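You operate a simulated robot arm through the tools that you are given. There is no shell and no other tool. Be economical: measure what you need, move in short steps, check, and stop when the job is done.

Carry out the task below with a simulated two-armed robot. There is one attempt and no reset: what you move stays moved.

TASK
Pick up the B black-banded pipe from the top of the table in booth c with one hand, pass it to the other hand and put it on the small steel table behind the fence.
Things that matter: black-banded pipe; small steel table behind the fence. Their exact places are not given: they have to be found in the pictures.

It is judged by the outcome, as a careful person would: the job done as asked, and still so three seconds after it is handed in. It fails if anything else is knocked over, pushed out of place, dropped, spilled or broken.

THE ROBOT
Two 7-joint arms with two-finger grippers on one trunk, on a base that drives. Base frame: it is fixed to the floor where the robot stands at the start and does not move with it; the origin is under the middle of the robot, x ahead of it, y to its left, z up. Units: m, rad, N and s.
The left shoulder is at the start at [0.026, 0.158, 1.259], the right one opposite. With the tool pointing down near the work surface each hand reaches from about 0.24 to 0.72 m from the robot's upright axis, wherever it stands, measured 20 degrees to its own side. Places, roughly: small steel table behind the fence (15x44 cm) [-4.4, -0.92, 0.84]. Payload 2.45 kg a hand.
The TCP of each hand is the grasp point between the finger pads, 0.026 m short of the fingertips. In the tool frame z runs along the fingers and y along their closing line. The gripper opens to 0.096 m. The gripper's body begins 0.069 m behind the TCP.
Orientation is that of the tool frame in the base frame, as a unit quaternion [x, y, z, w]. With the fingers straight down and closing along the base's y, the tool's x points along the base's -x, its y along +y and its z along -z.

THE INTERFACE
- The arms move only by the tool move_arm. It takes "left_commands", "right_commands" or both (then of equal length, played together; a hand with none holds still); each is a list of rows, each an object (a shift or turn left out is 0, a gripper value left out holds the last) with "angular": the turn, a rotation vector about the tool's x, y, z in units of 180 degrees (1.0 is 180 degrees), a list of three; "slide": the shift along the tool's x, y, z in units of 200 mm (1.0 is 200 mm), a list of three; "grip": the finger opening in cm, from 0 to 9.6. In form: [{"angular": [wx, wy, wz], "slide": [dx, dy, dz], "grip": grip}, ...]. A call has 1 to 12 rows; each row is the pose to reach, as a shift and turn from the pose commanded when the call began, along the tool's axes at that moment. A call with a number of a shift or a turn outside -1 to 1 is refused whole. A row lasts 0.2 s, in which the tool goes at most 0.05 m and 0.15 rad; a call with a longer step from one row to the next is refused whole, and so is a gripper value outside its range. Where a pose cannot be reached the arm comes as near as it can. A force on the tool above 40 N (or 10 N above the force at the start of the call, whichever is more), or a blocked arm, ends the call early, and 0.2 s more pass. Each finger halts on what it meets, pressing with about 42 N; the grip force reading is that of the motor and also rises with nothing between the fingers. The clock runs only during rows and for 0.2 s after the last one: add rows that repeat a pose to give the fingers time. The reply holds the time, the measured pose of the TCP, the force on the tool along the base axes, the opening and the grip force, in the units named above and with some noise, with the torque about the TCP (base axes, N m) and any sound that the robot's microphone picked up.
- Cameras (640 x 400 px; columns grow to the right, rows downward): "scene" is now at [0.0465, -0.0506, 1.7253]; the picture's right is [-0.65, -0.76, -0.00], its down [-0.62, 0.53, -0.57] and it looks along [0.43, -0.37, -0.82] (base axes); focal length 271 px, centre (320, 200). "left" rides on the left gripper at [0.082, -0.003, -0.098] in its tool frame; the picture's right is [0.04, 1.00, 0.00], its down [-0.73, 0.03, -0.68] and it looks along [-0.68, 0.03, 0.73] (tool axes); focal length 256 px, centre (320, 200). "right" rides on the right gripper at [0.082, 0.003, -0.098] in its tool frame; the picture's right is [-0.04, 1.00, 0.00], its down [-0.73, -0.03, -0.68] and it looks along [-0.68, -0.03, 0.73] (tool axes); focal length 256 px, centre (320, 200).
- grab_frame(camera): a new picture of that camera. It takes no simulated time.
- move_column(by): slides the trunk up (or, below 0, down) by that many m; the arms and the scene camera ride with it, the base frame stays. It gives what a move gives, with no picture.
- drive_base(legs): drives the robot by 1 to 6 legs, each [ahead, left, turn to the left] in m, m and rad, along the robot's own axes; the way and the turn of a leg run together, so that a leg with both is an arc; at most 1.5 m and 3.142 rad a leg. The arms and the cameras ride along, it lands a little off, and it stops where it bumps. It gives what a move gives.
- pan_tilt(pan, tilt): turns the head with the scene camera to pan (to the left, within 2.094 rad either way) and tilt (down, from -0.506 to 1.204), counted from straight ahead of the robot. It gives what a move gives.
- locate(camera, pixels): for up to 12 pixels [column, row] of the newest picture of that camera ("zoom" is the newest enlarged one), the place [x, y, z] in the base frame of the surface seen there, good to about 0.003 m. It takes no simulated time.
- enlarge(camera, box): a new picture of the part [left, top, right, bottom] of that camera's present view, enlarged. It takes no simulated time.
- job_done(): hands the job in; it is judged then, once.

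Go step by step. Measure first, check grasps and placings, and put right what went wrong. The budget is 80 turns and 78 pictures, counting those below and the enlarged ones. Unless the task says otherwise, let go and move clear before handing in, and close with one line.

The tools are called as a command line: name --argument value ..., lists and objects as JSON in quotes. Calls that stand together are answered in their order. move_arm: Moves the arms, as the interface text tells. Its arguments: {"type":"object","properties":{"left_commands":{"type":"array"},"right_commands":{"type":"array"}},"required":[]} The other tools are called the same way: move_column (by) slides the trunk up or down; drive_base (legs) drives the base; pan_tilt (pan, tilt) turns the head that bears the scene camera; grab_frame (camera) takes a picture; locate (camera, pixels) gives the place of the surface under pixels of a picture; enlarge (camera, box) takes an enlarged picture of a part of a camera's view; job_done () hands the job in.

At the start:

```text
time_s: 0.0
left_tool_pos: [0.4495, -0.0578, 1.1841]
left_ee_rot: [0.0, 1.0, 0.001, -0.001]
left_contact_force: [-0.4, 0.7, 0.4]
left_moment: [-0.02, -0.03, -0.03]
left_opening: 0.0959
left_grip_force: 0.1
right_tool_pos: [0.2939, -0.4133, 1.2014]
right_ee_rot: [0.0, 1.0, 0.0, 0.001]
right_contact_force: [-0.8, -0.2, 0.8]
right_moment: [0.05, 0.03, 0.01]
right_opening: 0.0962
right_grip_force: 0.0
trunk travel left (down, up): [-0.427, 0.14]
robot x, y, heading: [0.0025, 0.0007, -0.003]
head pan, tilt: [-0.709, 0.96]
```

scene: 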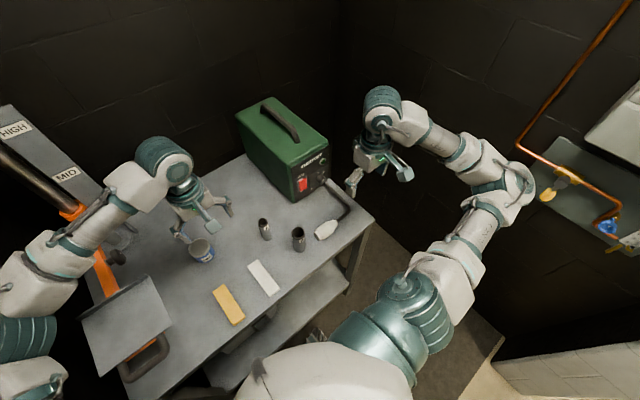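
right: 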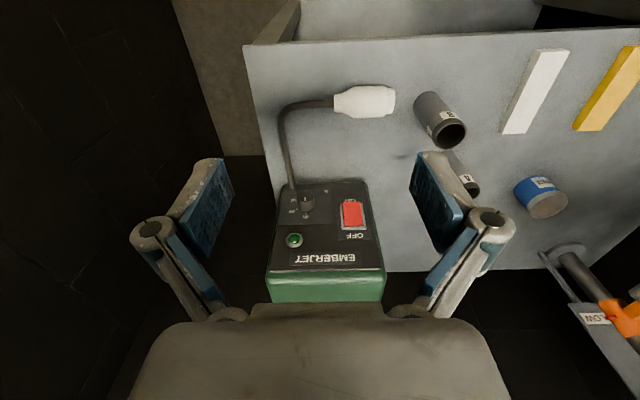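
left: 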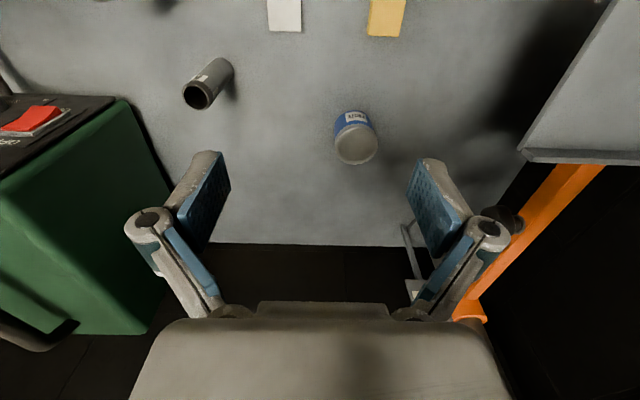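

Two upright pipes stand on the table near scene (265,228) and (298,238), each with a label. I'll enlarge to tell A from B.

enlarge --camera "right" --box '[380, 60, 580, 220]'

enlarge --camera "scene" --box '[180, 190, 360, 310]'

enlarge --camera "left" --box '[150, 30, 400, 180]'

```text
2.50 times, centred on (480, 140) of right
```

zoom: 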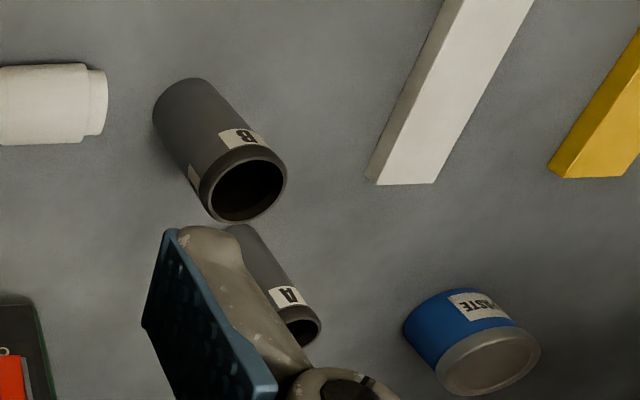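

```text
3.33 times, centred on (270, 250) of scene
```

zoom: 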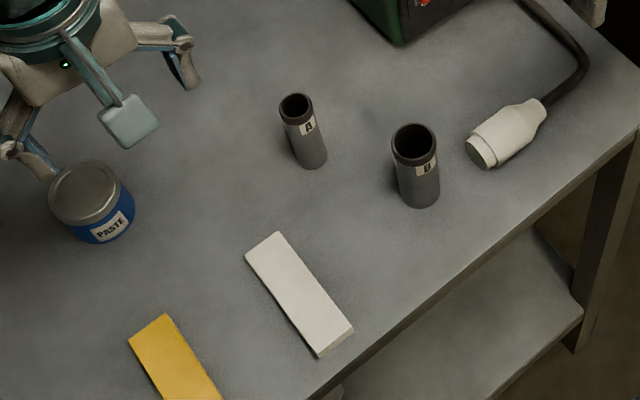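

```text
2.56 times, centred on (275, 105) of left
```

zoom: 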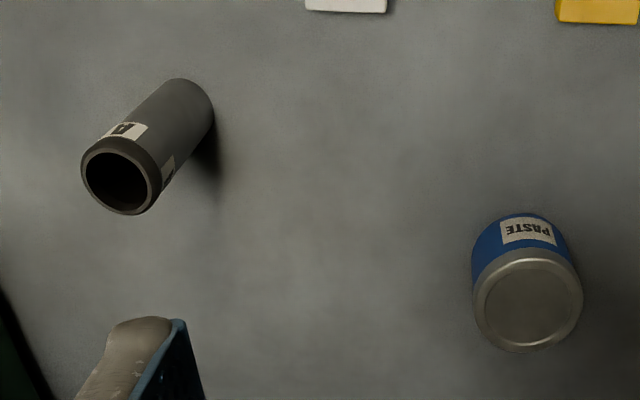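

The larger pipe at scene (298,238) carries the B label. I'll locate it and the neighbours, then look around for the booth letter and the fence.

locate --camera "scene" --pixels '[[297, 228], [301, 249], [299, 240], [265, 233], [259, 219], [322, 236], [260, 275], [280, 290], [340, 245], [200, 248], [310, 180], [355, 240]]'

locate --camera "right" --pixels '[[437, 124], [464, 132], [434, 141], [449, 147], [428, 95], [452, 120], [437, 150]]'

pan_tilt --pan -0.7 --tilt 0.2

grab_frame --camera "scene"

pan_tilt --pan -2.09 --tilt 0.2

grab_frame --camera "scene"

pan_tilt --pan 2.09 --tilt 0.2

grab_frame --camera "scene"

pan_tilt --pan 0.7 --tilt 0.2

grab_frame --camera "scene"

```text
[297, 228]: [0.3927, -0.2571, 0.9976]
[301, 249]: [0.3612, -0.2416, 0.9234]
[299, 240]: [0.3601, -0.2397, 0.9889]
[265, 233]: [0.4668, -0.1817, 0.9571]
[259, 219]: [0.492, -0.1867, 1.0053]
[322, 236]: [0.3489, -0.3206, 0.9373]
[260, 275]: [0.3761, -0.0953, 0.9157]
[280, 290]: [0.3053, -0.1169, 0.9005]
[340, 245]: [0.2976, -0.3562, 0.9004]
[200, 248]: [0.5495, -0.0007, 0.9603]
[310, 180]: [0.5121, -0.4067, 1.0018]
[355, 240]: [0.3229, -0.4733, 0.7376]
```

```text
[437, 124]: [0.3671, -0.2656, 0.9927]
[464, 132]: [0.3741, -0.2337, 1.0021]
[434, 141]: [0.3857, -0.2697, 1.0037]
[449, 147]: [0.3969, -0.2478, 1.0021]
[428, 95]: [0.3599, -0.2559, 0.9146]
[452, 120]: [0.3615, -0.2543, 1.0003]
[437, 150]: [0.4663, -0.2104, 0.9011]
```

```text
time_s: 1.1
left_tool_pos: [0.4488, -0.0546, 1.1852]
left_ee_rot: [-0.001, 1.0, -0.001, 0.0]
left_contact_force: [-0.7, -0.2, -0.3]
left_moment: [0.0, 0.02, 0.03]
left_opening: 0.0958
left_grip_force: 0.1
right_tool_pos: [0.2899, -0.4117, 1.2027]
right_ee_rot: [0.0, 1.0, -0.001, 0.001]
right_contact_force: [-0.2, 0.3, 0.0]
right_moment: [0.01, 0.01, -0.02]
right_opening: 0.096
right_grip_force: 0.0
trunk travel left (down, up): [-0.427, 0.14]
robot x, y, heading: [-0.0002, 0.0005, -0.002]
head pan, tilt: [-0.7, 0.201]
```

```text
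71 pictures are left
```

scene: 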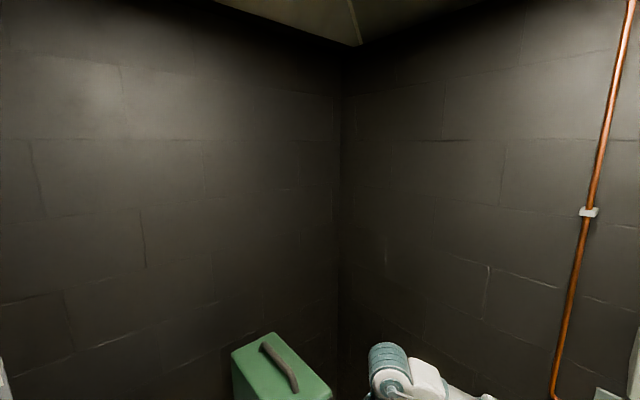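

```text
time_s: 2.6
left_tool_pos: [0.4455, -0.0543, 1.1849]
left_ee_rot: [0.0, 1.0, 0.0, 0.001]
left_contact_force: [-0.5, 0.4, 0.1]
left_moment: [0.02, -0.05, -0.02]
left_opening: 0.0958
left_grip_force: 0.0
right_tool_pos: [0.29, -0.4109, 1.2015]
right_ee_rot: [0.0, 1.0, -0.001, 0.0]
right_contact_force: [-0.2, 0.1, 0.3]
right_moment: [-0.01, 0.01, -0.02]
right_opening: 0.0958
right_grip_force: 0.0
trunk travel left (down, up): [-0.427, 0.14]
robot x, y, heading: [0.0003, -0.0011, 0.001]
head pan, tilt: [-2.089, 0.201]
```

```text
70 pictures are left
```

scene: 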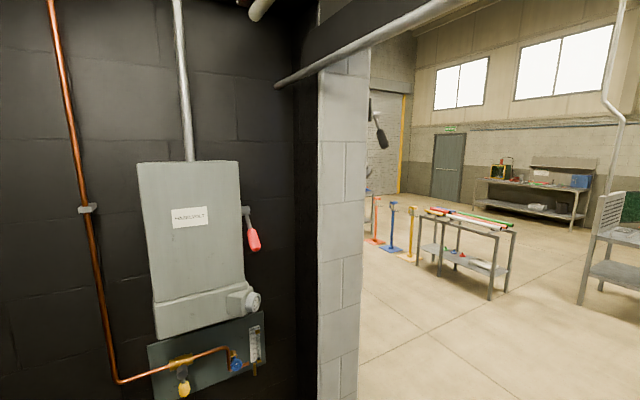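

```text
time_s: 6.0
left_tool_pos: [0.4475, -0.057, 1.1852]
left_ee_rot: [0.0, 1.0, -0.001, 0.0]
left_contact_force: [0.4, 0.0, 0.0]
left_moment: [0.06, -0.01, -0.04]
left_opening: 0.096
left_grip_force: 0.0
right_tool_pos: [0.2909, -0.4113, 1.2016]
right_ee_rot: [-0.001, 1.0, -0.002, 0.0]
right_contact_force: [0.3, 0.2, 0.1]
right_moment: [-0.02, 0.01, -0.01]
right_opening: 0.0961
right_grip_force: 0.0
trunk travel left (down, up): [-0.427, 0.14]
robot x, y, heading: [-0.0011, -0.0008, -0.002]
head pan, tilt: [2.089, 0.201]
```

```text
69 pictures are left
```

scene: 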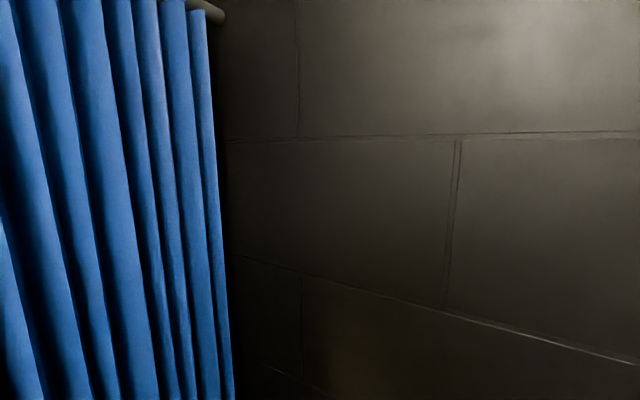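

```text
time_s: 7.6
left_tool_pos: [0.4465, -0.0551, 1.1859]
left_ee_rot: [-0.001, 1.0, -0.002, 0.0]
left_contact_force: [0.5, 0.1, -0.4]
left_moment: [-0.01, 0.01, -0.01]
left_opening: 0.0959
left_grip_force: 0.1
right_tool_pos: [0.2909, -0.4124, 1.2003]
right_ee_rot: [0.0, 1.0, -0.001, 0.001]
right_contact_force: [0.4, 0.8, 0.0]
right_moment: [-0.01, -0.01, -0.02]
right_opening: 0.0961
right_grip_force: 0.1
trunk travel left (down, up): [-0.427, 0.14]
robot x, y, heading: [-0.0023, 0.0009, -0.0]
head pan, tilt: [0.7, 0.201]
```

```text
68 pictures are left
```

scene: 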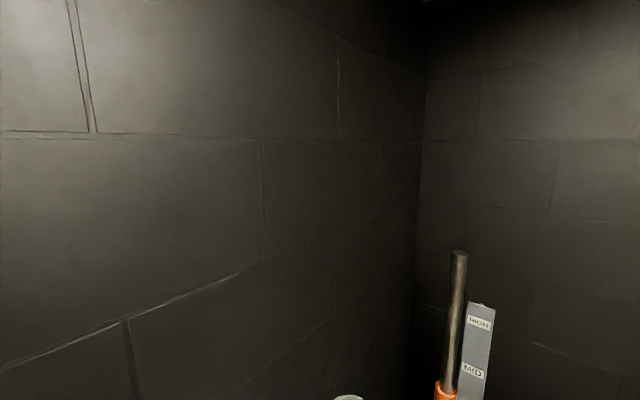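

Pipe B's axis is at about (0.378, -0.251), from z=0.90 to 1.00. I'll move the right hand above it, turned 90° so that its fingers close along x and its camera is on the far side. That leaves the +y side free for the left hand.

move_arm --right_commands '[{"angular": [0, 0, -0.0454], "slide": [-0.04, 0.073, 0.036], "grip": 9.6}, {"angular": [0, 0, -0.0909], "slide": [-0.08, 0.146, 0.073]}, {"angular": [0, 0, -0.1364], "slide": [-0.12, 0.22, 0.109]}, {"angular": [0, 0, -0.1818], "slide": [-0.16, 0.293, 0.145]}, {"angular": [0, 0, -0.2273], "slide": [-0.2, 0.366, 0.182]}, {"angular": [0, 0, -0.2727], "slide": [-0.24, 0.439, 0.218]}, {"angular": [0, 0, -0.3182], "slide": [-0.28, 0.512, 0.255]}, {"angular": [0, 0, -0.3636], "slide": [-0.32, 0.585, 0.291]}, {"angular": [0, 0, -0.4091], "slide": [-0.36, 0.659, 0.327]}, {"angular": [0, 0, -0.4545], "slide": [-0.4, 0.732, 0.364]}, {"angular": [0, 0, -0.5], "slide": [-0.44, 0.805, 0.4]}, {"angular": [0, 0, -0.5], "slide": [-0.44, 0.805, 0.4]}]'

pan_tilt --pan -0.5 --tilt 0.96

grab_frame --camera "scene"

grab_frame --camera "right"

```text
time_s: 10.2
left_tool_pos: [0.4472, -0.053, 1.1845]
left_ee_rot: [-0.001, 1.0, -0.001, 0.001]
left_contact_force: [0.0, -0.1, -0.4]
left_moment: [-0.01, 0.01, -0.01]
left_opening: 0.0959
left_grip_force: 0.1
right_tool_pos: [0.2705, -0.1891, 1.1425]
right_ee_rot: [-0.69, 0.724, -0.003, 0.0]
right_contact_force: [-0.2, -0.8, 0.2]
right_moment: [-0.01, 0.02, 0.0]
right_opening: 0.0962
right_grip_force: 0.2
right hand out of reach, approached as far as the arm can: row 7, 8, 9, 10, 11, 12
trunk travel left (down, up): [-0.427, 0.14]
robot x, y, heading: [0.0023, -0.0025, 0.001]
head pan, tilt: [0.7, 0.201]
```

```text
time_s: 11.6
left_tool_pos: [0.4469, -0.0556, 1.1843]
left_ee_rot: [-0.001, 1.0, 0.0, 0.001]
left_contact_force: [0.2, 0.4, -0.1]
left_moment: [-0.01, 0.01, -0.02]
left_opening: 0.0958
left_grip_force: 0.0
right_tool_pos: [0.2699, -0.1908, 1.1433]
right_ee_rot: [-0.69, 0.724, -0.003, 0.0]
right_contact_force: [-0.6, 0.2, -0.3]
right_moment: [-0.04, 0.0, 0.0]
right_opening: 0.096
right_grip_force: 0.1
trunk travel left (down, up): [-0.427, 0.14]
robot x, y, heading: [-0.0033, -0.0007, -0.001]
head pan, tilt: [-0.499, 0.96]
```

```text
67 pictures are left
```

scene: 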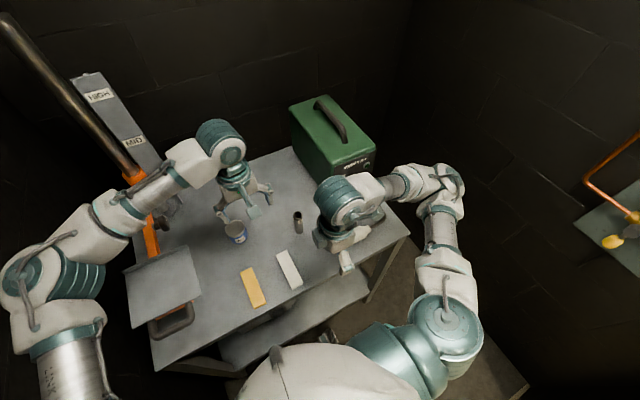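

```text
66 pictures are left
```

right: 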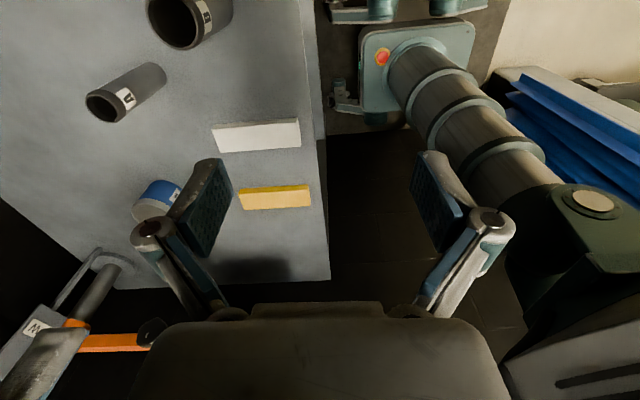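

The right hand hit a wrist limit at that yaw. I'll unwind it and use a different grip: the right hand pitched forward and holding the pipe low, so the left hand can take the top from above, which suits placing. First I'll return to the neutral yaw.

move_arm --right_commands '[{"angular": [0, 0, 0.0454], "slide": [0.05, 0, -0.013], "grip": 7.5}, {"angular": [0, 0, 0.0909], "slide": [0.1, 0, -0.027]}, {"angular": [0, 0, 0.1364], "slide": [0.15, 0, -0.04]}, {"angular": [0, 0, 0.1818], "slide": [0.2, 0, -0.055]}, {"angular": [0, 0, 0.2273], "slide": [0.25, 0, -0.068]}, {"angular": [0, 0, 0.2727], "slide": [0.3, 0, -0.08]}, {"angular": [0, 0, 0.3182], "slide": [0.35, 0, -0.095]}, {"angular": [0, 0, 0.3636], "slide": [0.4, 0, -0.11]}, {"angular": [0, 0, 0.4091], "slide": [0.45, 0, -0.12]}, {"angular": [0, 0, 0.4545], "slide": [0.5, 0, -0.136]}, {"angular": [0, 0, 0.5], "slide": [0.55, 0, -0.15]}, {"angular": [0, 0, 0.5], "slide": [0.55, 0, -0.15]}]'

pan_tilt --pan -2.09 --tilt 0.7

grab_frame --camera "scene"

```text
time_s: 14.2
left_tool_pos: [0.4468, -0.0557, 1.1855]
left_ee_rot: [-0.001, 1.0, -0.001, 0.0]
left_contact_force: [0.1, -0.9, -0.5]
left_moment: [0.0, 0.03, 0.0]
left_opening: 0.0958
left_grip_force: 0.1
right_tool_pos: [0.2675, -0.2994, 1.1745]
right_ee_rot: [0.026, 1.0, -0.002, 0.002]
right_contact_force: [0.3, -0.3, 0.1]
right_moment: [0.03, 0.02, 0.0]
right_opening: 0.075
right_grip_force: 0.2
trunk travel left (down, up): [-0.427, 0.14]
robot x, y, heading: [-0.0008, -0.0004, -0.0]
head pan, tilt: [-0.499, 0.96]
```

```text
time_s: 15.8
left_tool_pos: [0.4481, -0.0552, 1.1848]
left_ee_rot: [0.0, 1.0, 0.0, 0.0]
left_contact_force: [0.2, 0.4, -0.4]
left_moment: [-0.04, 0.01, -0.05]
left_opening: 0.0961
left_grip_force: 0.1
right_tool_pos: [0.2676, -0.2994, 1.1739]
right_ee_rot: [0.025, 1.0, -0.001, 0.003]
right_contact_force: [0.3, 0.3, -0.7]
right_moment: [-0.01, -0.02, 0.0]
right_opening: 0.0751
right_grip_force: 0.0
trunk travel left (down, up): [-0.427, 0.14]
robot x, y, heading: [0.0006, 0.0009, 0.001]
head pan, tilt: [-2.089, 0.7]
```

```text
65 pictures are left
```

scene: 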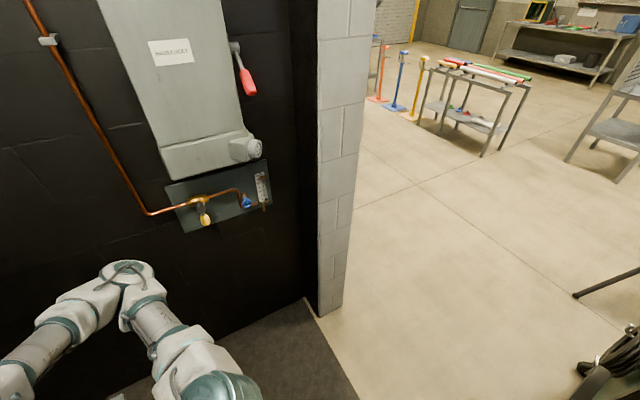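

There is free floor behind the robot, and the right hand is back near neutral. I'll back up 0.15 m for wrist room, then pitch the right hand forward 60° to a pre-grasp pose.

drive_base --legs '[[-0.15, 0, 0]]'

locate --camera "scene" --pixels '[[330, 310], [308, 298], [345, 230], [590, 380], [580, 294], [200, 185], [245, 190], [500, 155], [570, 160], [395, 105], [310, 100], [500, 300]]'

```text
time_s: 17.2
left_tool_pos: [0.3011, -0.0546, 1.1845]
left_ee_rot: [-0.002, 1.0, 0.0, -0.001]
left_contact_force: [-0.1, -1.0, -1.1]
left_moment: [-0.01, 0.04, -0.01]
left_opening: 0.0961
left_grip_force: 0.0
right_tool_pos: [0.1208, -0.2993, 1.1741]
right_ee_rot: [0.024, 1.0, -0.002, 0.0]
right_contact_force: [0.4, 0.1, 0.1]
right_moment: [-0.04, -0.02, 0.01]
right_opening: 0.0748
right_grip_force: 0.0
trunk travel left (down, up): [-0.427, 0.14]
robot x, y, heading: [-0.1468, 0.0026, 0.004]
head pan, tilt: [-2.089, 0.7]
```

```text
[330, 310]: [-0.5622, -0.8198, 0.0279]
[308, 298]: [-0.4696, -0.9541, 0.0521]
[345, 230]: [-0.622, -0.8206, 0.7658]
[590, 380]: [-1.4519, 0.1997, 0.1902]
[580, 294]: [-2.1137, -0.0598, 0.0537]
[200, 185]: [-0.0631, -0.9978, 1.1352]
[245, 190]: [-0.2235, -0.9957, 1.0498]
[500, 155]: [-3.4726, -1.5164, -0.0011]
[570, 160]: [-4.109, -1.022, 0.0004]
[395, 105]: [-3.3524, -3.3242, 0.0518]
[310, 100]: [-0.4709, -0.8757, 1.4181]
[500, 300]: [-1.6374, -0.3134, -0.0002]
```

Now I'll pitch the right hand and move it to pre-grasp.

move_arm --right_commands '[{"angular": [0, -0.0417, 0], "slide": [-0.072, 0.034, 0.0], "grip": 7.5}, {"angular": [0, -0.0833, 0], "slide": [-0.144, 0.068, 0.05]}, {"angular": [0, -0.125, 0], "slide": [-0.217, 0.101, 0.15]}, {"angular": [0, -0.1667, 0], "slide": [-0.289, 0.135, 0.27]}, {"angular": [0, -0.2083, 0], "slide": [-0.361, 0.169, 0.39]}, {"angular": [0, -0.25, 0], "slide": [-0.433, 0.203, 0.52]}, {"angular": [0, -0.2917, 0], "slide": [-0.506, 0.236, 0.65]}, {"angular": [0, -0.3333, 0], "slide": [-0.578, 0.27, 0.78]}, {"angular": [0, -0.3333, 0], "slide": [-0.578, 0.27, 0.78]}]'

pan_tilt --pan -0.5 --tilt 0.96

grab_frame --camera "scene"

grab_frame --camera "right"

```text
time_s: 19.2
left_tool_pos: [0.2942, -0.053, 1.1861]
left_ee_rot: [-0.001, 1.0, -0.001, 0.002]
left_contact_force: [0.4, 0.3, 0.0]
left_moment: [0.01, 0.0, 0.04]
left_opening: 0.0959
left_grip_force: 0.1
right_tool_pos: [0.2796, -0.2644, 1.0292]
right_ee_rot: [0.021, 0.9, -0.013, 0.436]
right_contact_force: [-1.7, 0.4, 0.5]
right_moment: [0.0, -0.04, 0.0]
right_opening: 0.0748
right_grip_force: 0.1
right hand out of reach, approached as far as the arm can: row 2, 3, 4, 5, 6, 7, 8, 9
trunk travel left (down, up): [-0.427, 0.14]
robot x, y, heading: [-0.1447, 0.0006, -0.002]
head pan, tilt: [-2.089, 0.7]
```

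```text
time_s: 20.9
left_tool_pos: [0.2949, -0.0533, 1.1868]
left_ee_rot: [-0.002, 1.0, -0.001, 0.001]
left_contact_force: [-1.0, -0.1, -0.1]
left_moment: [0.01, 0.02, 0.0]
left_opening: 0.096
left_grip_force: 0.0
right_tool_pos: [0.2795, -0.2647, 1.0295]
right_ee_rot: [0.021, 0.9, -0.012, 0.435]
right_contact_force: [0.2, -0.7, 0.3]
right_moment: [0.03, 0.0, -0.01]
right_opening: 0.075
right_grip_force: 0.1
trunk travel left (down, up): [-0.427, 0.14]
robot x, y, heading: [-0.1533, -0.0009, 0.0]
head pan, tilt: [-0.499, 0.96]
```

```text
64 pictures are left
```

scene: 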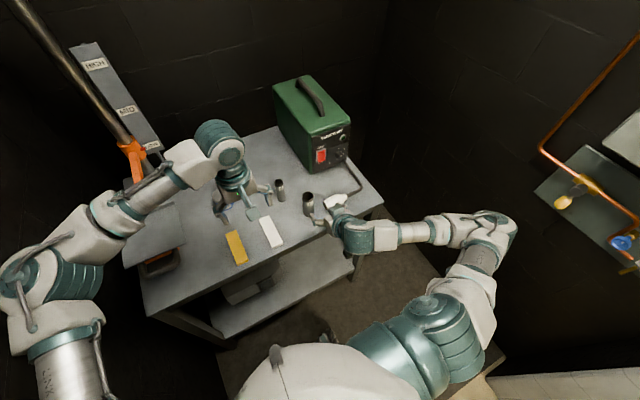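

```text
63 pictures are left
```

right: 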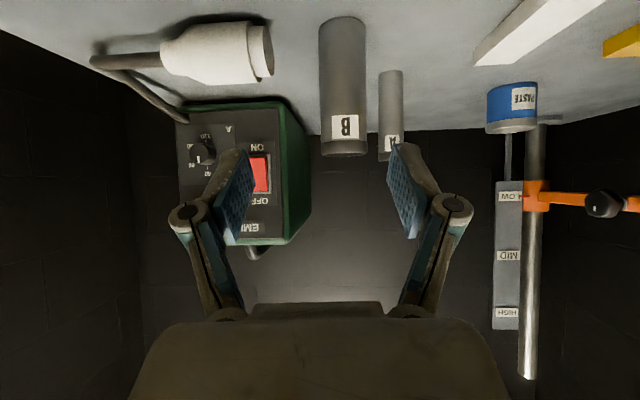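

The right hand reached about 52° pitch, which is enough. B stands at right-camera (343,90), slightly right of centre. I'll measure the pipe, the table's front edge and the torch.

locate --camera "right" --pixels '[[343, 90], [322, 60], [364, 60], [343, 60], [343, 25], [272, 50], [250, 78], [390, 100]]'

locate --camera "scene" --pixels '[[285, 281], [280, 288], [300, 268], [302, 272], [260, 308]]'

```text
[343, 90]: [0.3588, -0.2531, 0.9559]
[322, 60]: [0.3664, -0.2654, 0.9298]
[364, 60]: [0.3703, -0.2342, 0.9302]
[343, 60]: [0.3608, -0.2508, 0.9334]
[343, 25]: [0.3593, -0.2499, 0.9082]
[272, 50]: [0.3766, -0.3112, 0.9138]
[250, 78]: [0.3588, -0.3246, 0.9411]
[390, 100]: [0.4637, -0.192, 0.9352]
```

```text
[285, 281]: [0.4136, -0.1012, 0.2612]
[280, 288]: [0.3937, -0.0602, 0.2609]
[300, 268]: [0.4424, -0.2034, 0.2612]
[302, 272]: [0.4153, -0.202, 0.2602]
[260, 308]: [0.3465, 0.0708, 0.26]
```

locate --camera "scene" --pixels '[[270, 255], [272, 260], [274, 265], [276, 270], [268, 252], [225, 290], [228, 296], [230, 302], [233, 308]]'

```text
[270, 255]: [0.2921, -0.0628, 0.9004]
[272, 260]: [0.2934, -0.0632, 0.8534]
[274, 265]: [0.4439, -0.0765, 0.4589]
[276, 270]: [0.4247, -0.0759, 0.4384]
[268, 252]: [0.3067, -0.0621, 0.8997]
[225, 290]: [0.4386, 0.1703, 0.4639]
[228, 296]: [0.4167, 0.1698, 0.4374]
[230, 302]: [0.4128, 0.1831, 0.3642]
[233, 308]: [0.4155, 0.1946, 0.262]
```

The table's front edge is at x≈0.292, so the wrist camera stays clear of it. I'll shift sideways to line up and advance halfway.

move_arm --right_commands '[{"angular": [0, 0, 0], "slide": [0.056, 0.0955, 0.0], "grip": 6.4}, {"slide": [0.056, 0.0955, 0.1]}, {"slide": [0.056, 0.0955, 0.2]}, {"slide": [0.056, 0.0955, 0.3]}, {"slide": [0.056, 0.0955, 0.3]}]'

grab_frame --camera "right"

```text
time_s: 22.1
left_tool_pos: [0.2939, -0.0536, 1.1874]
left_ee_rot: [-0.001, 1.0, -0.001, 0.002]
left_contact_force: [-0.4, 0.1, 0.8]
left_moment: [-0.01, -0.01, -0.04]
left_opening: 0.0958
left_grip_force: 0.1
right_tool_pos: [0.323, -0.2617, 1.0026]
right_ee_rot: [0.022, 0.902, -0.012, 0.43]
right_contact_force: [0.1, 0.4, -0.3]
right_moment: [0.01, -0.02, -0.01]
right_opening: 0.0642
right_grip_force: 0.0
right hand out of reach, approached as far as the arm can: row 1, 2, 3, 4, 5
trunk travel left (down, up): [-0.427, 0.14]
robot x, y, heading: [-0.1515, 0.0008, 0.006]
head pan, tilt: [-0.499, 0.96]
```

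```text
62 pictures are left
```

right: 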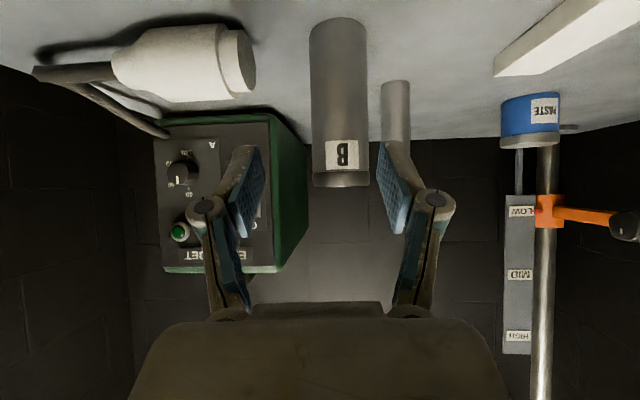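

A wrist limit is holding the hand high at this pitch. I'll lower the trunk 0.062 m, which keeps the arm's shape, and then fix the small sideways error.

move_column --by -0.062

move_arm --right_commands '[{"angular": [0, 0, 0], "slide": [0, 0.055, 0.0]}, {"slide": [0, 0.055, 0.0]}]'

grab_frame --camera "right"

```text
time_s: 23.1
left_tool_pos: [0.2941, -0.0525, 1.1245]
left_ee_rot: [-0.001, 1.0, -0.001, 0.003]
left_contact_force: [-0.4, -0.2, -0.1]
left_moment: [-0.01, 0.02, -0.02]
left_opening: 0.096
left_grip_force: 0.0
right_tool_pos: [0.3227, -0.2597, 0.938]
right_ee_rot: [0.021, 0.903, -0.013, 0.428]
right_contact_force: [0.3, -0.5, 0.6]
right_moment: [0.01, -0.02, 0.0]
right_opening: 0.064
right_grip_force: 0.1
trunk travel left (down, up): [-0.365, 0.202]
robot x, y, heading: [-0.1491, 0.0015, 0.004]
head pan, tilt: [-0.499, 0.96]
```

```text
time_s: 23.7
left_tool_pos: [0.2948, -0.0533, 1.1244]
left_ee_rot: [-0.001, 1.0, -0.001, 0.002]
left_contact_force: [0.3, 0.7, -0.1]
left_moment: [0.0, 0.02, -0.01]
left_opening: 0.096
left_grip_force: 0.0
right_tool_pos: [0.3236, -0.2482, 0.9384]
right_ee_rot: [0.021, 0.904, -0.012, 0.428]
right_contact_force: [-0.7, 0.1, 0.1]
right_moment: [-0.01, 0.03, 0.03]
right_opening: 0.0638
right_grip_force: 0.1
trunk travel left (down, up): [-0.365, 0.202]
robot x, y, heading: [-0.145, -0.0011, 0.003]
head pan, tilt: [-0.499, 0.96]
```

```text
61 pictures are left
```

right: 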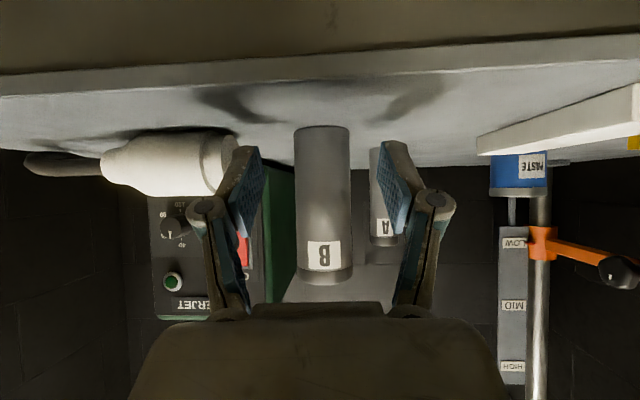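

Pipe B is now centred between the pads, at column 323 against 320. I'll advance level by 0.055 m around it.

move_arm --right_commands '[{"slide": [-0.045, 0.003, 0.054]}, {"slide": [-0.09, 0.006, 0.108]}, {"slide": [-0.135, 0.008, 0.162]}, {"slide": [-0.175, 0.01, 0.213]}, {"slide": [-0.175, 0.01, 0.213]}]'

grab_frame --camera "right"

```text
time_s: 24.9
left_tool_pos: [0.2947, -0.0534, 1.125]
left_ee_rot: [-0.001, 1.0, 0.0, 0.002]
left_contact_force: [0.0, 0.2, -0.1]
left_moment: [-0.02, 0.0, -0.04]
left_opening: 0.0962
left_grip_force: 0.0
right_tool_pos: [0.3798, -0.2489, 0.9379]
right_ee_rot: [0.021, 0.904, -0.012, 0.427]
right_contact_force: [0.3, 0.6, 0.2]
right_moment: [0.05, 0.02, 0.01]
right_opening: 0.0638
right_grip_force: 0.0
trunk travel left (down, up): [-0.365, 0.202]
robot x, y, heading: [-0.1471, 0.0018, 0.003]
head pan, tilt: [-0.499, 0.96]
```

```text
60 pictures are left
```

right: 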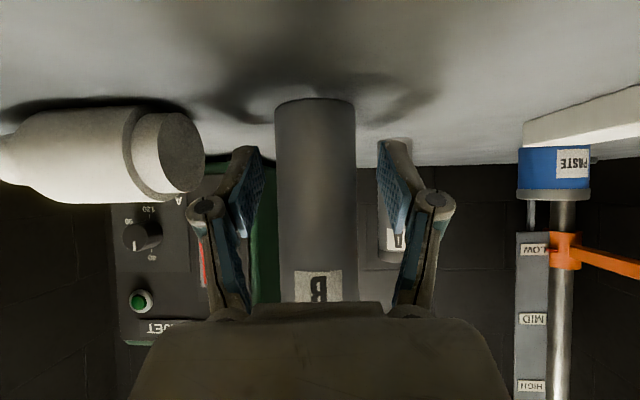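

Everything is in place with no contact. I'll close on the pipe, then lift straight up 8 cm.

move_arm --right_commands '[{"grip": 2.5}, {"grip": 1.0}, {"grip": 1.0}, {"grip": 1.0}]'

move_column --by 0.1

grab_frame --camera "right"

grab_frame --camera "scene"

```text
time_s: 25.9
left_tool_pos: [0.2952, -0.053, 1.1243]
left_ee_rot: [-0.001, 1.0, -0.001, 0.002]
left_contact_force: [0.2, 0.1, -0.2]
left_moment: [0.02, -0.02, 0.01]
left_opening: 0.0961
left_grip_force: 0.1
right_tool_pos: [0.3774, -0.2485, 0.9373]
right_ee_rot: [0.022, 0.904, -0.013, 0.427]
right_contact_force: [0.9, 0.5, 0.4]
right_moment: [0.0, -0.09, 0.0]
right_opening: 0.0382
right_grip_force: 42.1
trunk travel left (down, up): [-0.365, 0.202]
robot x, y, heading: [-0.1502, 0.003, -0.001]
head pan, tilt: [-0.499, 0.96]
```

```text
time_s: 27.2
left_tool_pos: [0.295, -0.0523, 1.2239]
left_ee_rot: [-0.001, 1.0, -0.001, 0.002]
left_contact_force: [0.0, 0.2, -0.5]
left_moment: [-0.02, 0.0, -0.01]
left_opening: 0.096
left_grip_force: 0.0
right_tool_pos: [0.3782, -0.2486, 1.0381]
right_ee_rot: [0.021, 0.904, -0.012, 0.427]
right_contact_force: [-0.3, -0.2, -2.8]
right_moment: [-0.01, -0.01, 0.0]
right_opening: 0.0382
right_grip_force: 42.4
trunk travel left (down, up): [-0.465, 0.102]
robot x, y, heading: [-0.1474, 0.0056, 0.003]
head pan, tilt: [-0.499, 0.96]
```

```text
59 pictures are left
```

right: 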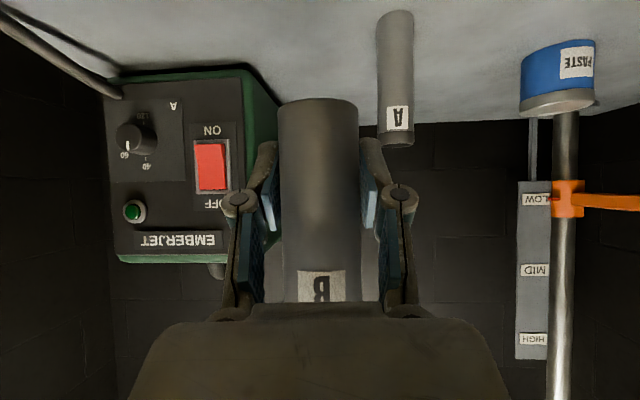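

```text
58 pictures are left
```

scene: 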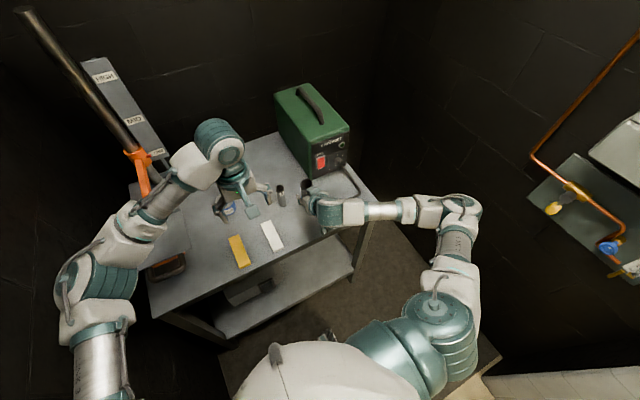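

The pipe is held: opening 3.8 cm, grip 42 N, 2.8 N of weight, and hanging upright. Next I'll move the left hand up and to the left, and bring the pipe toward the middle.

move_arm --left_commands '[{"slide": [0, 0.15, -0.06], "grip": 6.5}, {"slide": [0, 0.3, -0.12]}, {"slide": [0, 0.45, -0.19]}, {"slide": [0, 0.6, -0.25]}, {"slide": [0, 0.6, -0.25]}, {"slide": [0, 0.6, -0.25]}, {"slide": [0, 0.6, -0.25]}]' --right_commands '[{"slide": [0, 0.0, 0]}, {"slide": [0, 0.14, 0]}, {"slide": [0, 0.28, 0]}, {"slide": [0, 0.42, 0]}, {"slide": [0, 0.56, 0]}, {"slide": [0, 0.7, 0]}, {"slide": [0, 0.7, 0]}]'

grab_frame --camera "left"

grab_frame --camera "scene"

```text
time_s: 28.8
left_tool_pos: [0.2953, 0.0664, 1.2747]
left_ee_rot: [0.0, 1.0, -0.001, 0.002]
left_contact_force: [-0.2, 0.1, 0.2]
left_moment: [-0.02, 0.02, 0.0]
left_opening: 0.0649
left_grip_force: 0.2
right_tool_pos: [0.3861, -0.1089, 1.036]
right_ee_rot: [0.022, 0.904, -0.013, 0.428]
right_contact_force: [-0.4, -0.2, -2.7]
right_moment: [0.01, -0.02, 0.01]
right_opening: 0.0381
right_grip_force: 41.3
trunk travel left (down, up): [-0.465, 0.102]
robot x, y, heading: [-0.1473, 0.0007, 0.005]
head pan, tilt: [-0.499, 0.96]
```

```text
57 pictures are left
```

left: 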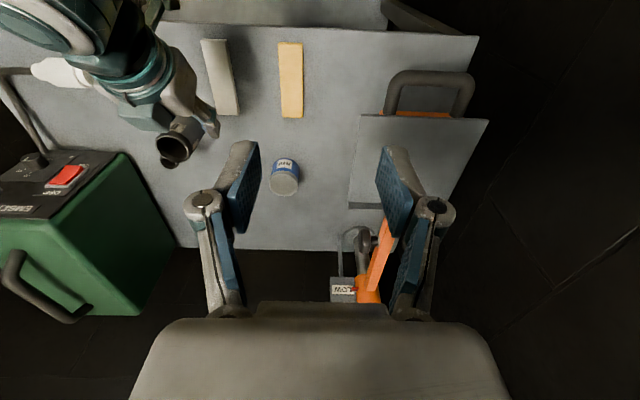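

```text
56 pictures are left
```

scene: 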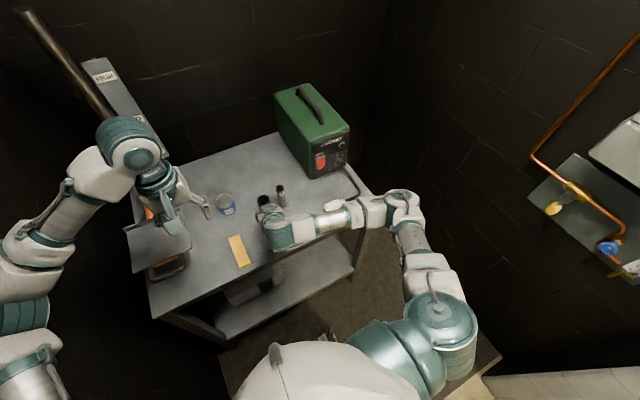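

The pipe mouth shows in the left camera at (173,149). I'll measure the rim before bringing the left hand over it.

enlarge --camera "left" --box '[120, 100, 240, 175]'

locate --camera "left" --pixels '[[158, 147], [189, 150], [175, 164], [172, 134], [166, 160], [184, 161], [162, 138]]'

```text
5.33 times, centred on (180, 138) of left
```

zoom: 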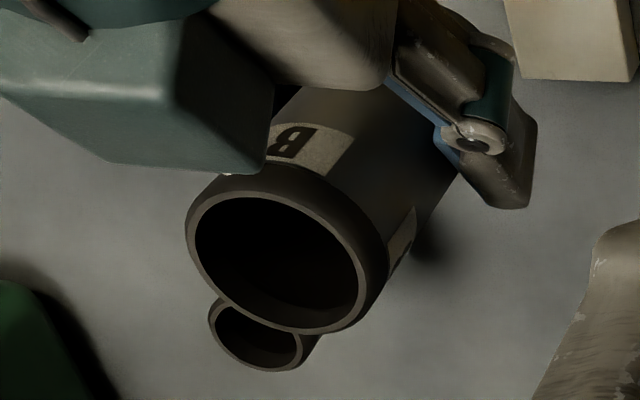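

```text
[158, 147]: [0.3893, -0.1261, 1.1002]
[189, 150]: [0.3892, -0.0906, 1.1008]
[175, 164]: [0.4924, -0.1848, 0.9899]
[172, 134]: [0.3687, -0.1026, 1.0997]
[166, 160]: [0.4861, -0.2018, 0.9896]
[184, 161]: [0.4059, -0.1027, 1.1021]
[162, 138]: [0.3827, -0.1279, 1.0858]
```

locate --camera "zoom" --pixels '[[240, 140], [130, 130], [60, 60], [180, 30], [230, 80], [310, 50], [480, 130], [490, 190]]'

```text
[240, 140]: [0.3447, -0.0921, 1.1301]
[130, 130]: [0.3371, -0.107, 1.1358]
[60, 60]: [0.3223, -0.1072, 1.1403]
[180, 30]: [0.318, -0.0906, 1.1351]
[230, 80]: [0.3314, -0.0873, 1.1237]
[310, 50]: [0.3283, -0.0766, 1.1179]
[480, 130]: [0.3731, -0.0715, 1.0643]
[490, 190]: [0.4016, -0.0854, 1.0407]
```

The right hand's teal housing tops out near (0.345, -0.092, 1.13), so the left hand should fit above it. I'll move the left hand over the rim at (0.388, -0.108), staying high first.

move_arm --left_commands '[{"slide": [-0.077, -0.145, 0.0]}, {"slide": [-0.155, -0.29, 0.05]}, {"slide": [-0.232, -0.436, 0.12]}, {"slide": [-0.31, -0.58, 0.2]}, {"slide": [-0.387, -0.727, 0.28]}, {"slide": [-0.465, -0.872, 0.375]}, {"slide": [-0.465, -0.872, 0.375]}]'

grab_frame --camera "left"

grab_frame --camera "scene"

```text
time_s: 30.4
left_tool_pos: [0.3883, -0.109, 1.2001]
left_ee_rot: [-0.001, 1.0, -0.001, 0.002]
left_contact_force: [-0.8, 0.0, 0.5]
left_moment: [0.03, -0.01, 0.01]
left_opening: 0.065
left_grip_force: 0.2
right_tool_pos: [0.3855, -0.1091, 1.0373]
right_ee_rot: [0.022, 0.904, -0.012, 0.427]
right_contact_force: [-0.2, -0.1, -2.2]
right_moment: [-0.02, 0.0, -0.02]
right_opening: 0.0382
right_grip_force: 42.0
trunk travel left (down, up): [-0.465, 0.102]
robot x, y, heading: [-0.1491, -0.0001, -0.001]
head pan, tilt: [-0.499, 0.96]
```

```text
54 pictures are left
```

left: 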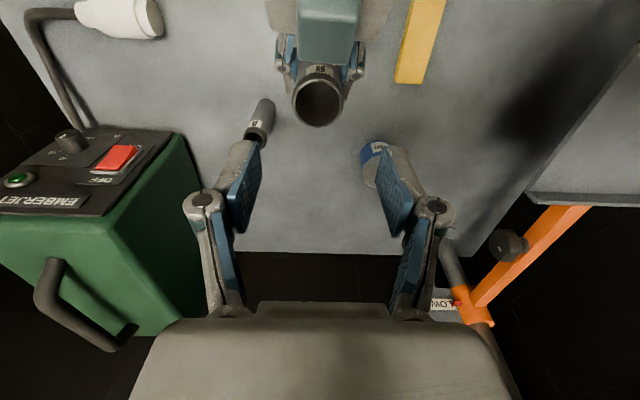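

```text
53 pictures are left
```

scene: 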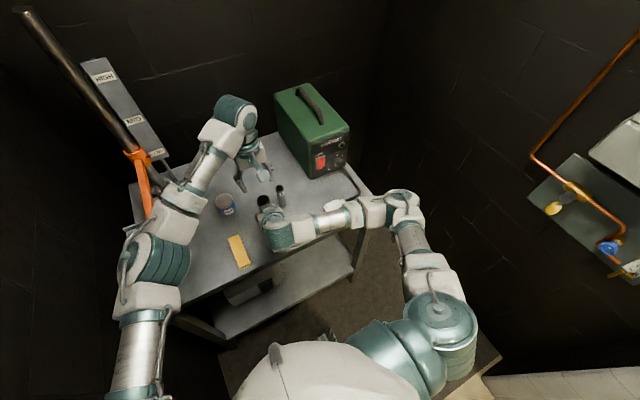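

locate --camera "left" --pixels '[[328, 62], [328, 40], [328, 12], [328, 2], [296, 100], [342, 100], [319, 80], [319, 125]]'

enlarge --camera "scene" --box '[210, 120, 350, 260]'

```text
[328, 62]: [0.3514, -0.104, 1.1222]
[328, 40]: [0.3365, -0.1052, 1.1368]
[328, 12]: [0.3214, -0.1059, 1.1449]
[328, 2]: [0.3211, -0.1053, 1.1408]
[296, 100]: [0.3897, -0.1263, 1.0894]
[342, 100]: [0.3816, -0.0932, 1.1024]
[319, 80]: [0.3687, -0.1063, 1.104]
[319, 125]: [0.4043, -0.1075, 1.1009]
```

```text
2.86 times, centred on (280, 190) of scene
```

zoom: 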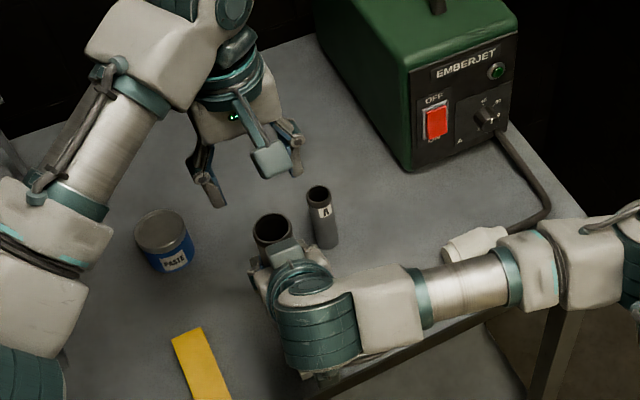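

locate --camera "zoom" --pixels '[[270, 162], [262, 178], [288, 172], [255, 160], [280, 245], [290, 262], [290, 280]]'

```text
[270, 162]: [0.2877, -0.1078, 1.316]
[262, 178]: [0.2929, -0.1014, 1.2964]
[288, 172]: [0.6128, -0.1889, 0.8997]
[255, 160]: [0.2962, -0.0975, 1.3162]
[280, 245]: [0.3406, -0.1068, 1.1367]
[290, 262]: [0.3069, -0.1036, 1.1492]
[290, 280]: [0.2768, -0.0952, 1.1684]
```

There is little clearance between the left wrist camera and the right wrist. I'll tilt the left hand 12°, which lifts its camera, and descend to about 3 cm above the grip height to check.

move_arm --left_commands '[{"angular": [0, 0.0333, 0], "slide": [0, 0.003, 0.0]}, {"angular": [0, 0.0667, 0], "slide": [0, 0.003, 0.0]}, {"angular": [0, 0.0667, 0], "slide": [0, 0.003, 0.12]}, {"angular": [0, 0.0667, 0], "slide": [0, 0.003, 0.24]}, {"angular": [0, 0.0667, 0], "slide": [0, 0.003, 0.35]}, {"angular": [0, 0.0667, 0], "slide": [0, 0.003, 0.35]}]'

grab_frame --camera "left"

enlarge --camera "scene" --box '[210, 140, 350, 260]'

```text
time_s: 31.8
left_tool_pos: [0.3898, -0.1071, 1.1307]
left_ee_rot: [-0.001, 0.995, -0.001, -0.103]
left_contact_force: [-0.7, 0.3, 0.0]
left_moment: [-0.03, -0.02, -0.01]
left_opening: 0.0648
left_grip_force: 0.0
right_tool_pos: [0.386, -0.1085, 1.0381]
right_ee_rot: [0.021, 0.904, -0.012, 0.427]
right_contact_force: [0.5, 0.4, -2.2]
right_moment: [0.02, 0.01, 0.01]
right_opening: 0.0384
right_grip_force: 42.1
trunk travel left (down, up): [-0.465, 0.102]
robot x, y, heading: [-0.1481, 0.0003, -0.002]
head pan, tilt: [-0.499, 0.96]
```

```text
51 pictures are left
```

left: 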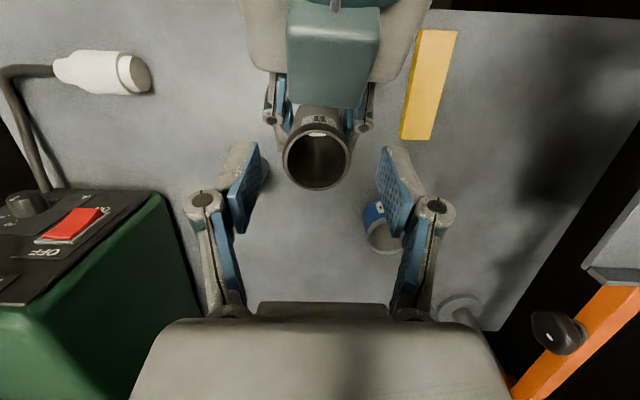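

```text
3.33 times, centred on (280, 200) of scene
```

zoom: 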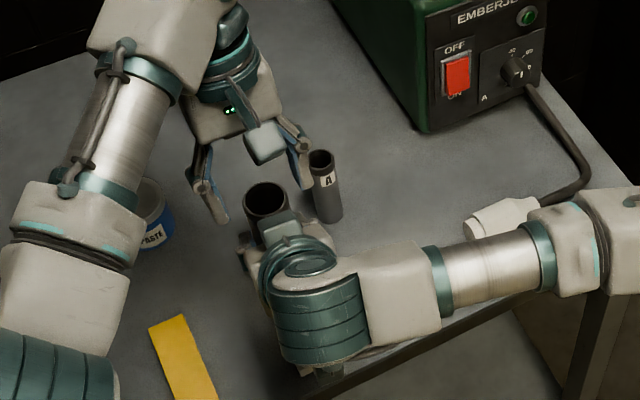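

Aligned: the rim is centred at column 317 and the hands are clear of each other. I'll descend 3.5 cm and close the left hand on the pipe's top.

move_arm --left_commands '[{"slide": [-0.018, 0, 0.085]}, {"slide": [-0.034, 0, 0.171]}, {"slide": [-0.034, 0, 0.171]}, {"slide": [-0.034, 0, 0.171], "grip": 5.0}, {"slide": [-0.034, 0, 0.171], "grip": 3.0}, {"slide": [-0.034, 0, 0.171], "grip": 1.0}, {"slide": [-0.034, 0, 0.171], "grip": 1.0}, {"slide": [-0.034, 0, 0.171], "grip": 1.0}]'

grab_frame --camera "left"

grab_frame --camera "right"

```text
time_s: 33.6
left_tool_pos: [0.3909, -0.1087, 1.0947]
left_ee_rot: [0.0, 0.995, -0.002, -0.103]
left_contact_force: [1.4, -10.3, 1.2]
left_moment: [-0.58, -0.13, -0.02]
left_opening: 0.0391
left_grip_force: 42.0
right_tool_pos: [0.3859, -0.108, 1.0371]
right_ee_rot: [0.021, 0.904, -0.011, 0.427]
right_contact_force: [-1.4, 10.4, -2.8]
right_moment: [-0.05, 0.08, -0.02]
right_opening: 0.0382
right_grip_force: 41.8
trunk travel left (down, up): [-0.465, 0.102]
robot x, y, heading: [-0.1482, 0.0016, 0.003]
head pan, tilt: [-0.499, 0.96]
```

```text
49 pictures are left
```

left: 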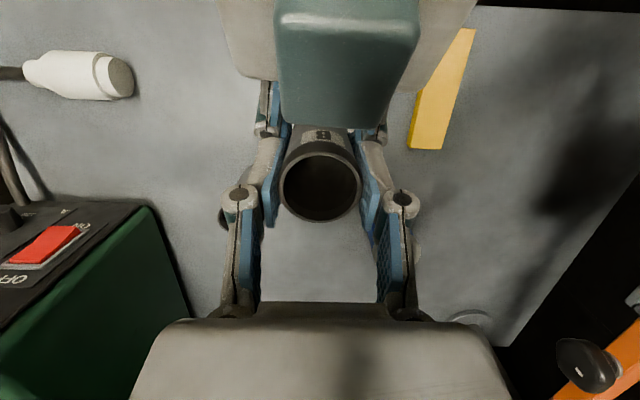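

```text
48 pictures are left
```

right: 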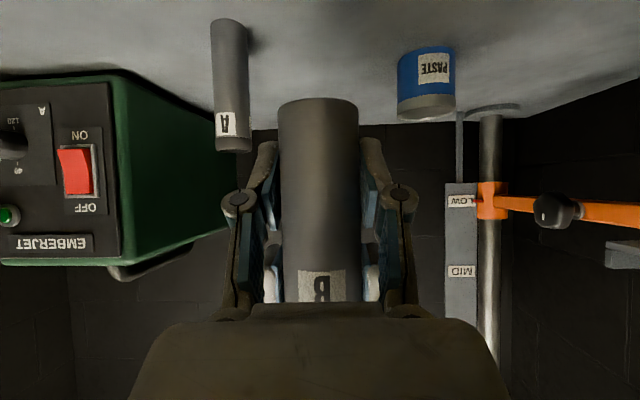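

Both hands hold the pipe (3.9 and 3.8 cm openings). I'll open the right hand, then lift the pipe straight up out of its fingers with the left.

move_arm --right_commands '[{"grip": 5.0}, {"grip": 7.0}, {"grip": 7.0}, {"grip": 7.0}]'

grab_frame --camera "right"

```text
time_s: 34.6
left_tool_pos: [0.3906, -0.1064, 1.0951]
left_ee_rot: [0.0, 0.995, -0.001, -0.103]
left_contact_force: [-0.6, -0.7, 0.1]
left_moment: [0.01, 0.01, -0.03]
left_opening: 0.039
left_grip_force: 42.2
right_tool_pos: [0.3855, -0.1092, 1.0374]
right_ee_rot: [0.021, 0.904, -0.012, 0.427]
right_contact_force: [-0.4, 0.4, -0.3]
right_moment: [-0.03, 0.01, 0.02]
right_opening: 0.07
right_grip_force: 0.1
trunk travel left (down, up): [-0.465, 0.102]
robot x, y, heading: [-0.1501, -0.0001, 0.004]
head pan, tilt: [-0.499, 0.96]
```

```text
47 pictures are left
```

right: 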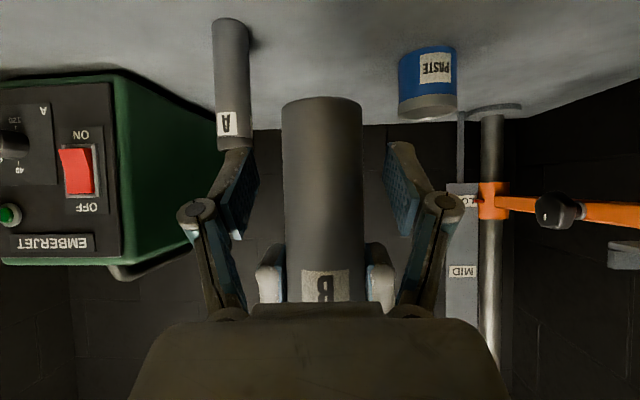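

move_arm --left_commands '[{"slide": [0.02, 0, -0.098]}, {"slide": [0.041, 0, -0.196]}, {"slide": [0.061, 0, -0.294]}, {"slide": [0.082, 0, -0.392]}, {"slide": [0.102, 0, -0.49]}, {"slide": [0.123, 0, -0.587]}, {"slide": [0.123, 0, -0.587]}]'

grab_frame --camera "right"

grab_frame --camera "scene"

```text
time_s: 36.2
left_tool_pos: [0.3921, -0.109, 1.2155]
left_ee_rot: [-0.001, 0.995, -0.002, -0.103]
left_contact_force: [-0.7, -1.0, -2.6]
left_moment: [0.01, 0.01, 0.03]
left_opening: 0.0389
left_grip_force: 42.1
right_tool_pos: [0.385, -0.1088, 1.0378]
right_ee_rot: [0.021, 0.904, -0.012, 0.427]
right_contact_force: [-0.7, 0.2, -0.3]
right_moment: [0.01, 0.01, -0.03]
right_opening: 0.07
right_grip_force: 0.0
trunk travel left (down, up): [-0.465, 0.102]
robot x, y, heading: [-0.1493, 0.0036, -0.0]
head pan, tilt: [-0.499, 0.96]
```

```text
46 pictures are left
```

right: 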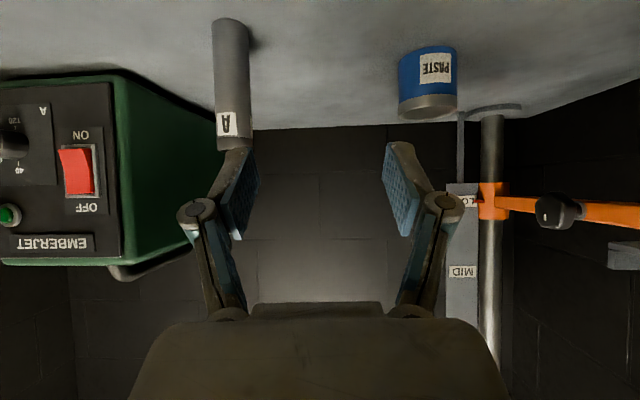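

```text
45 pictures are left
```

scene: 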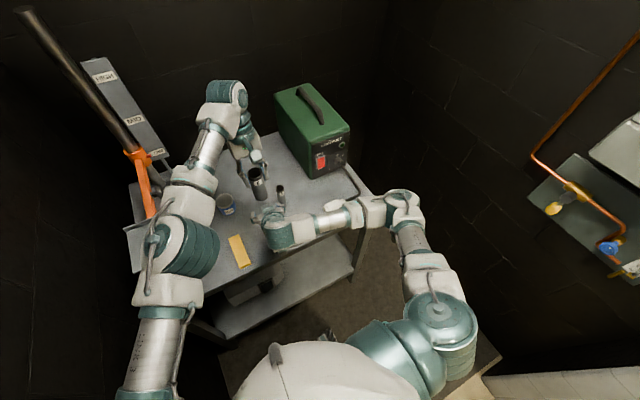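

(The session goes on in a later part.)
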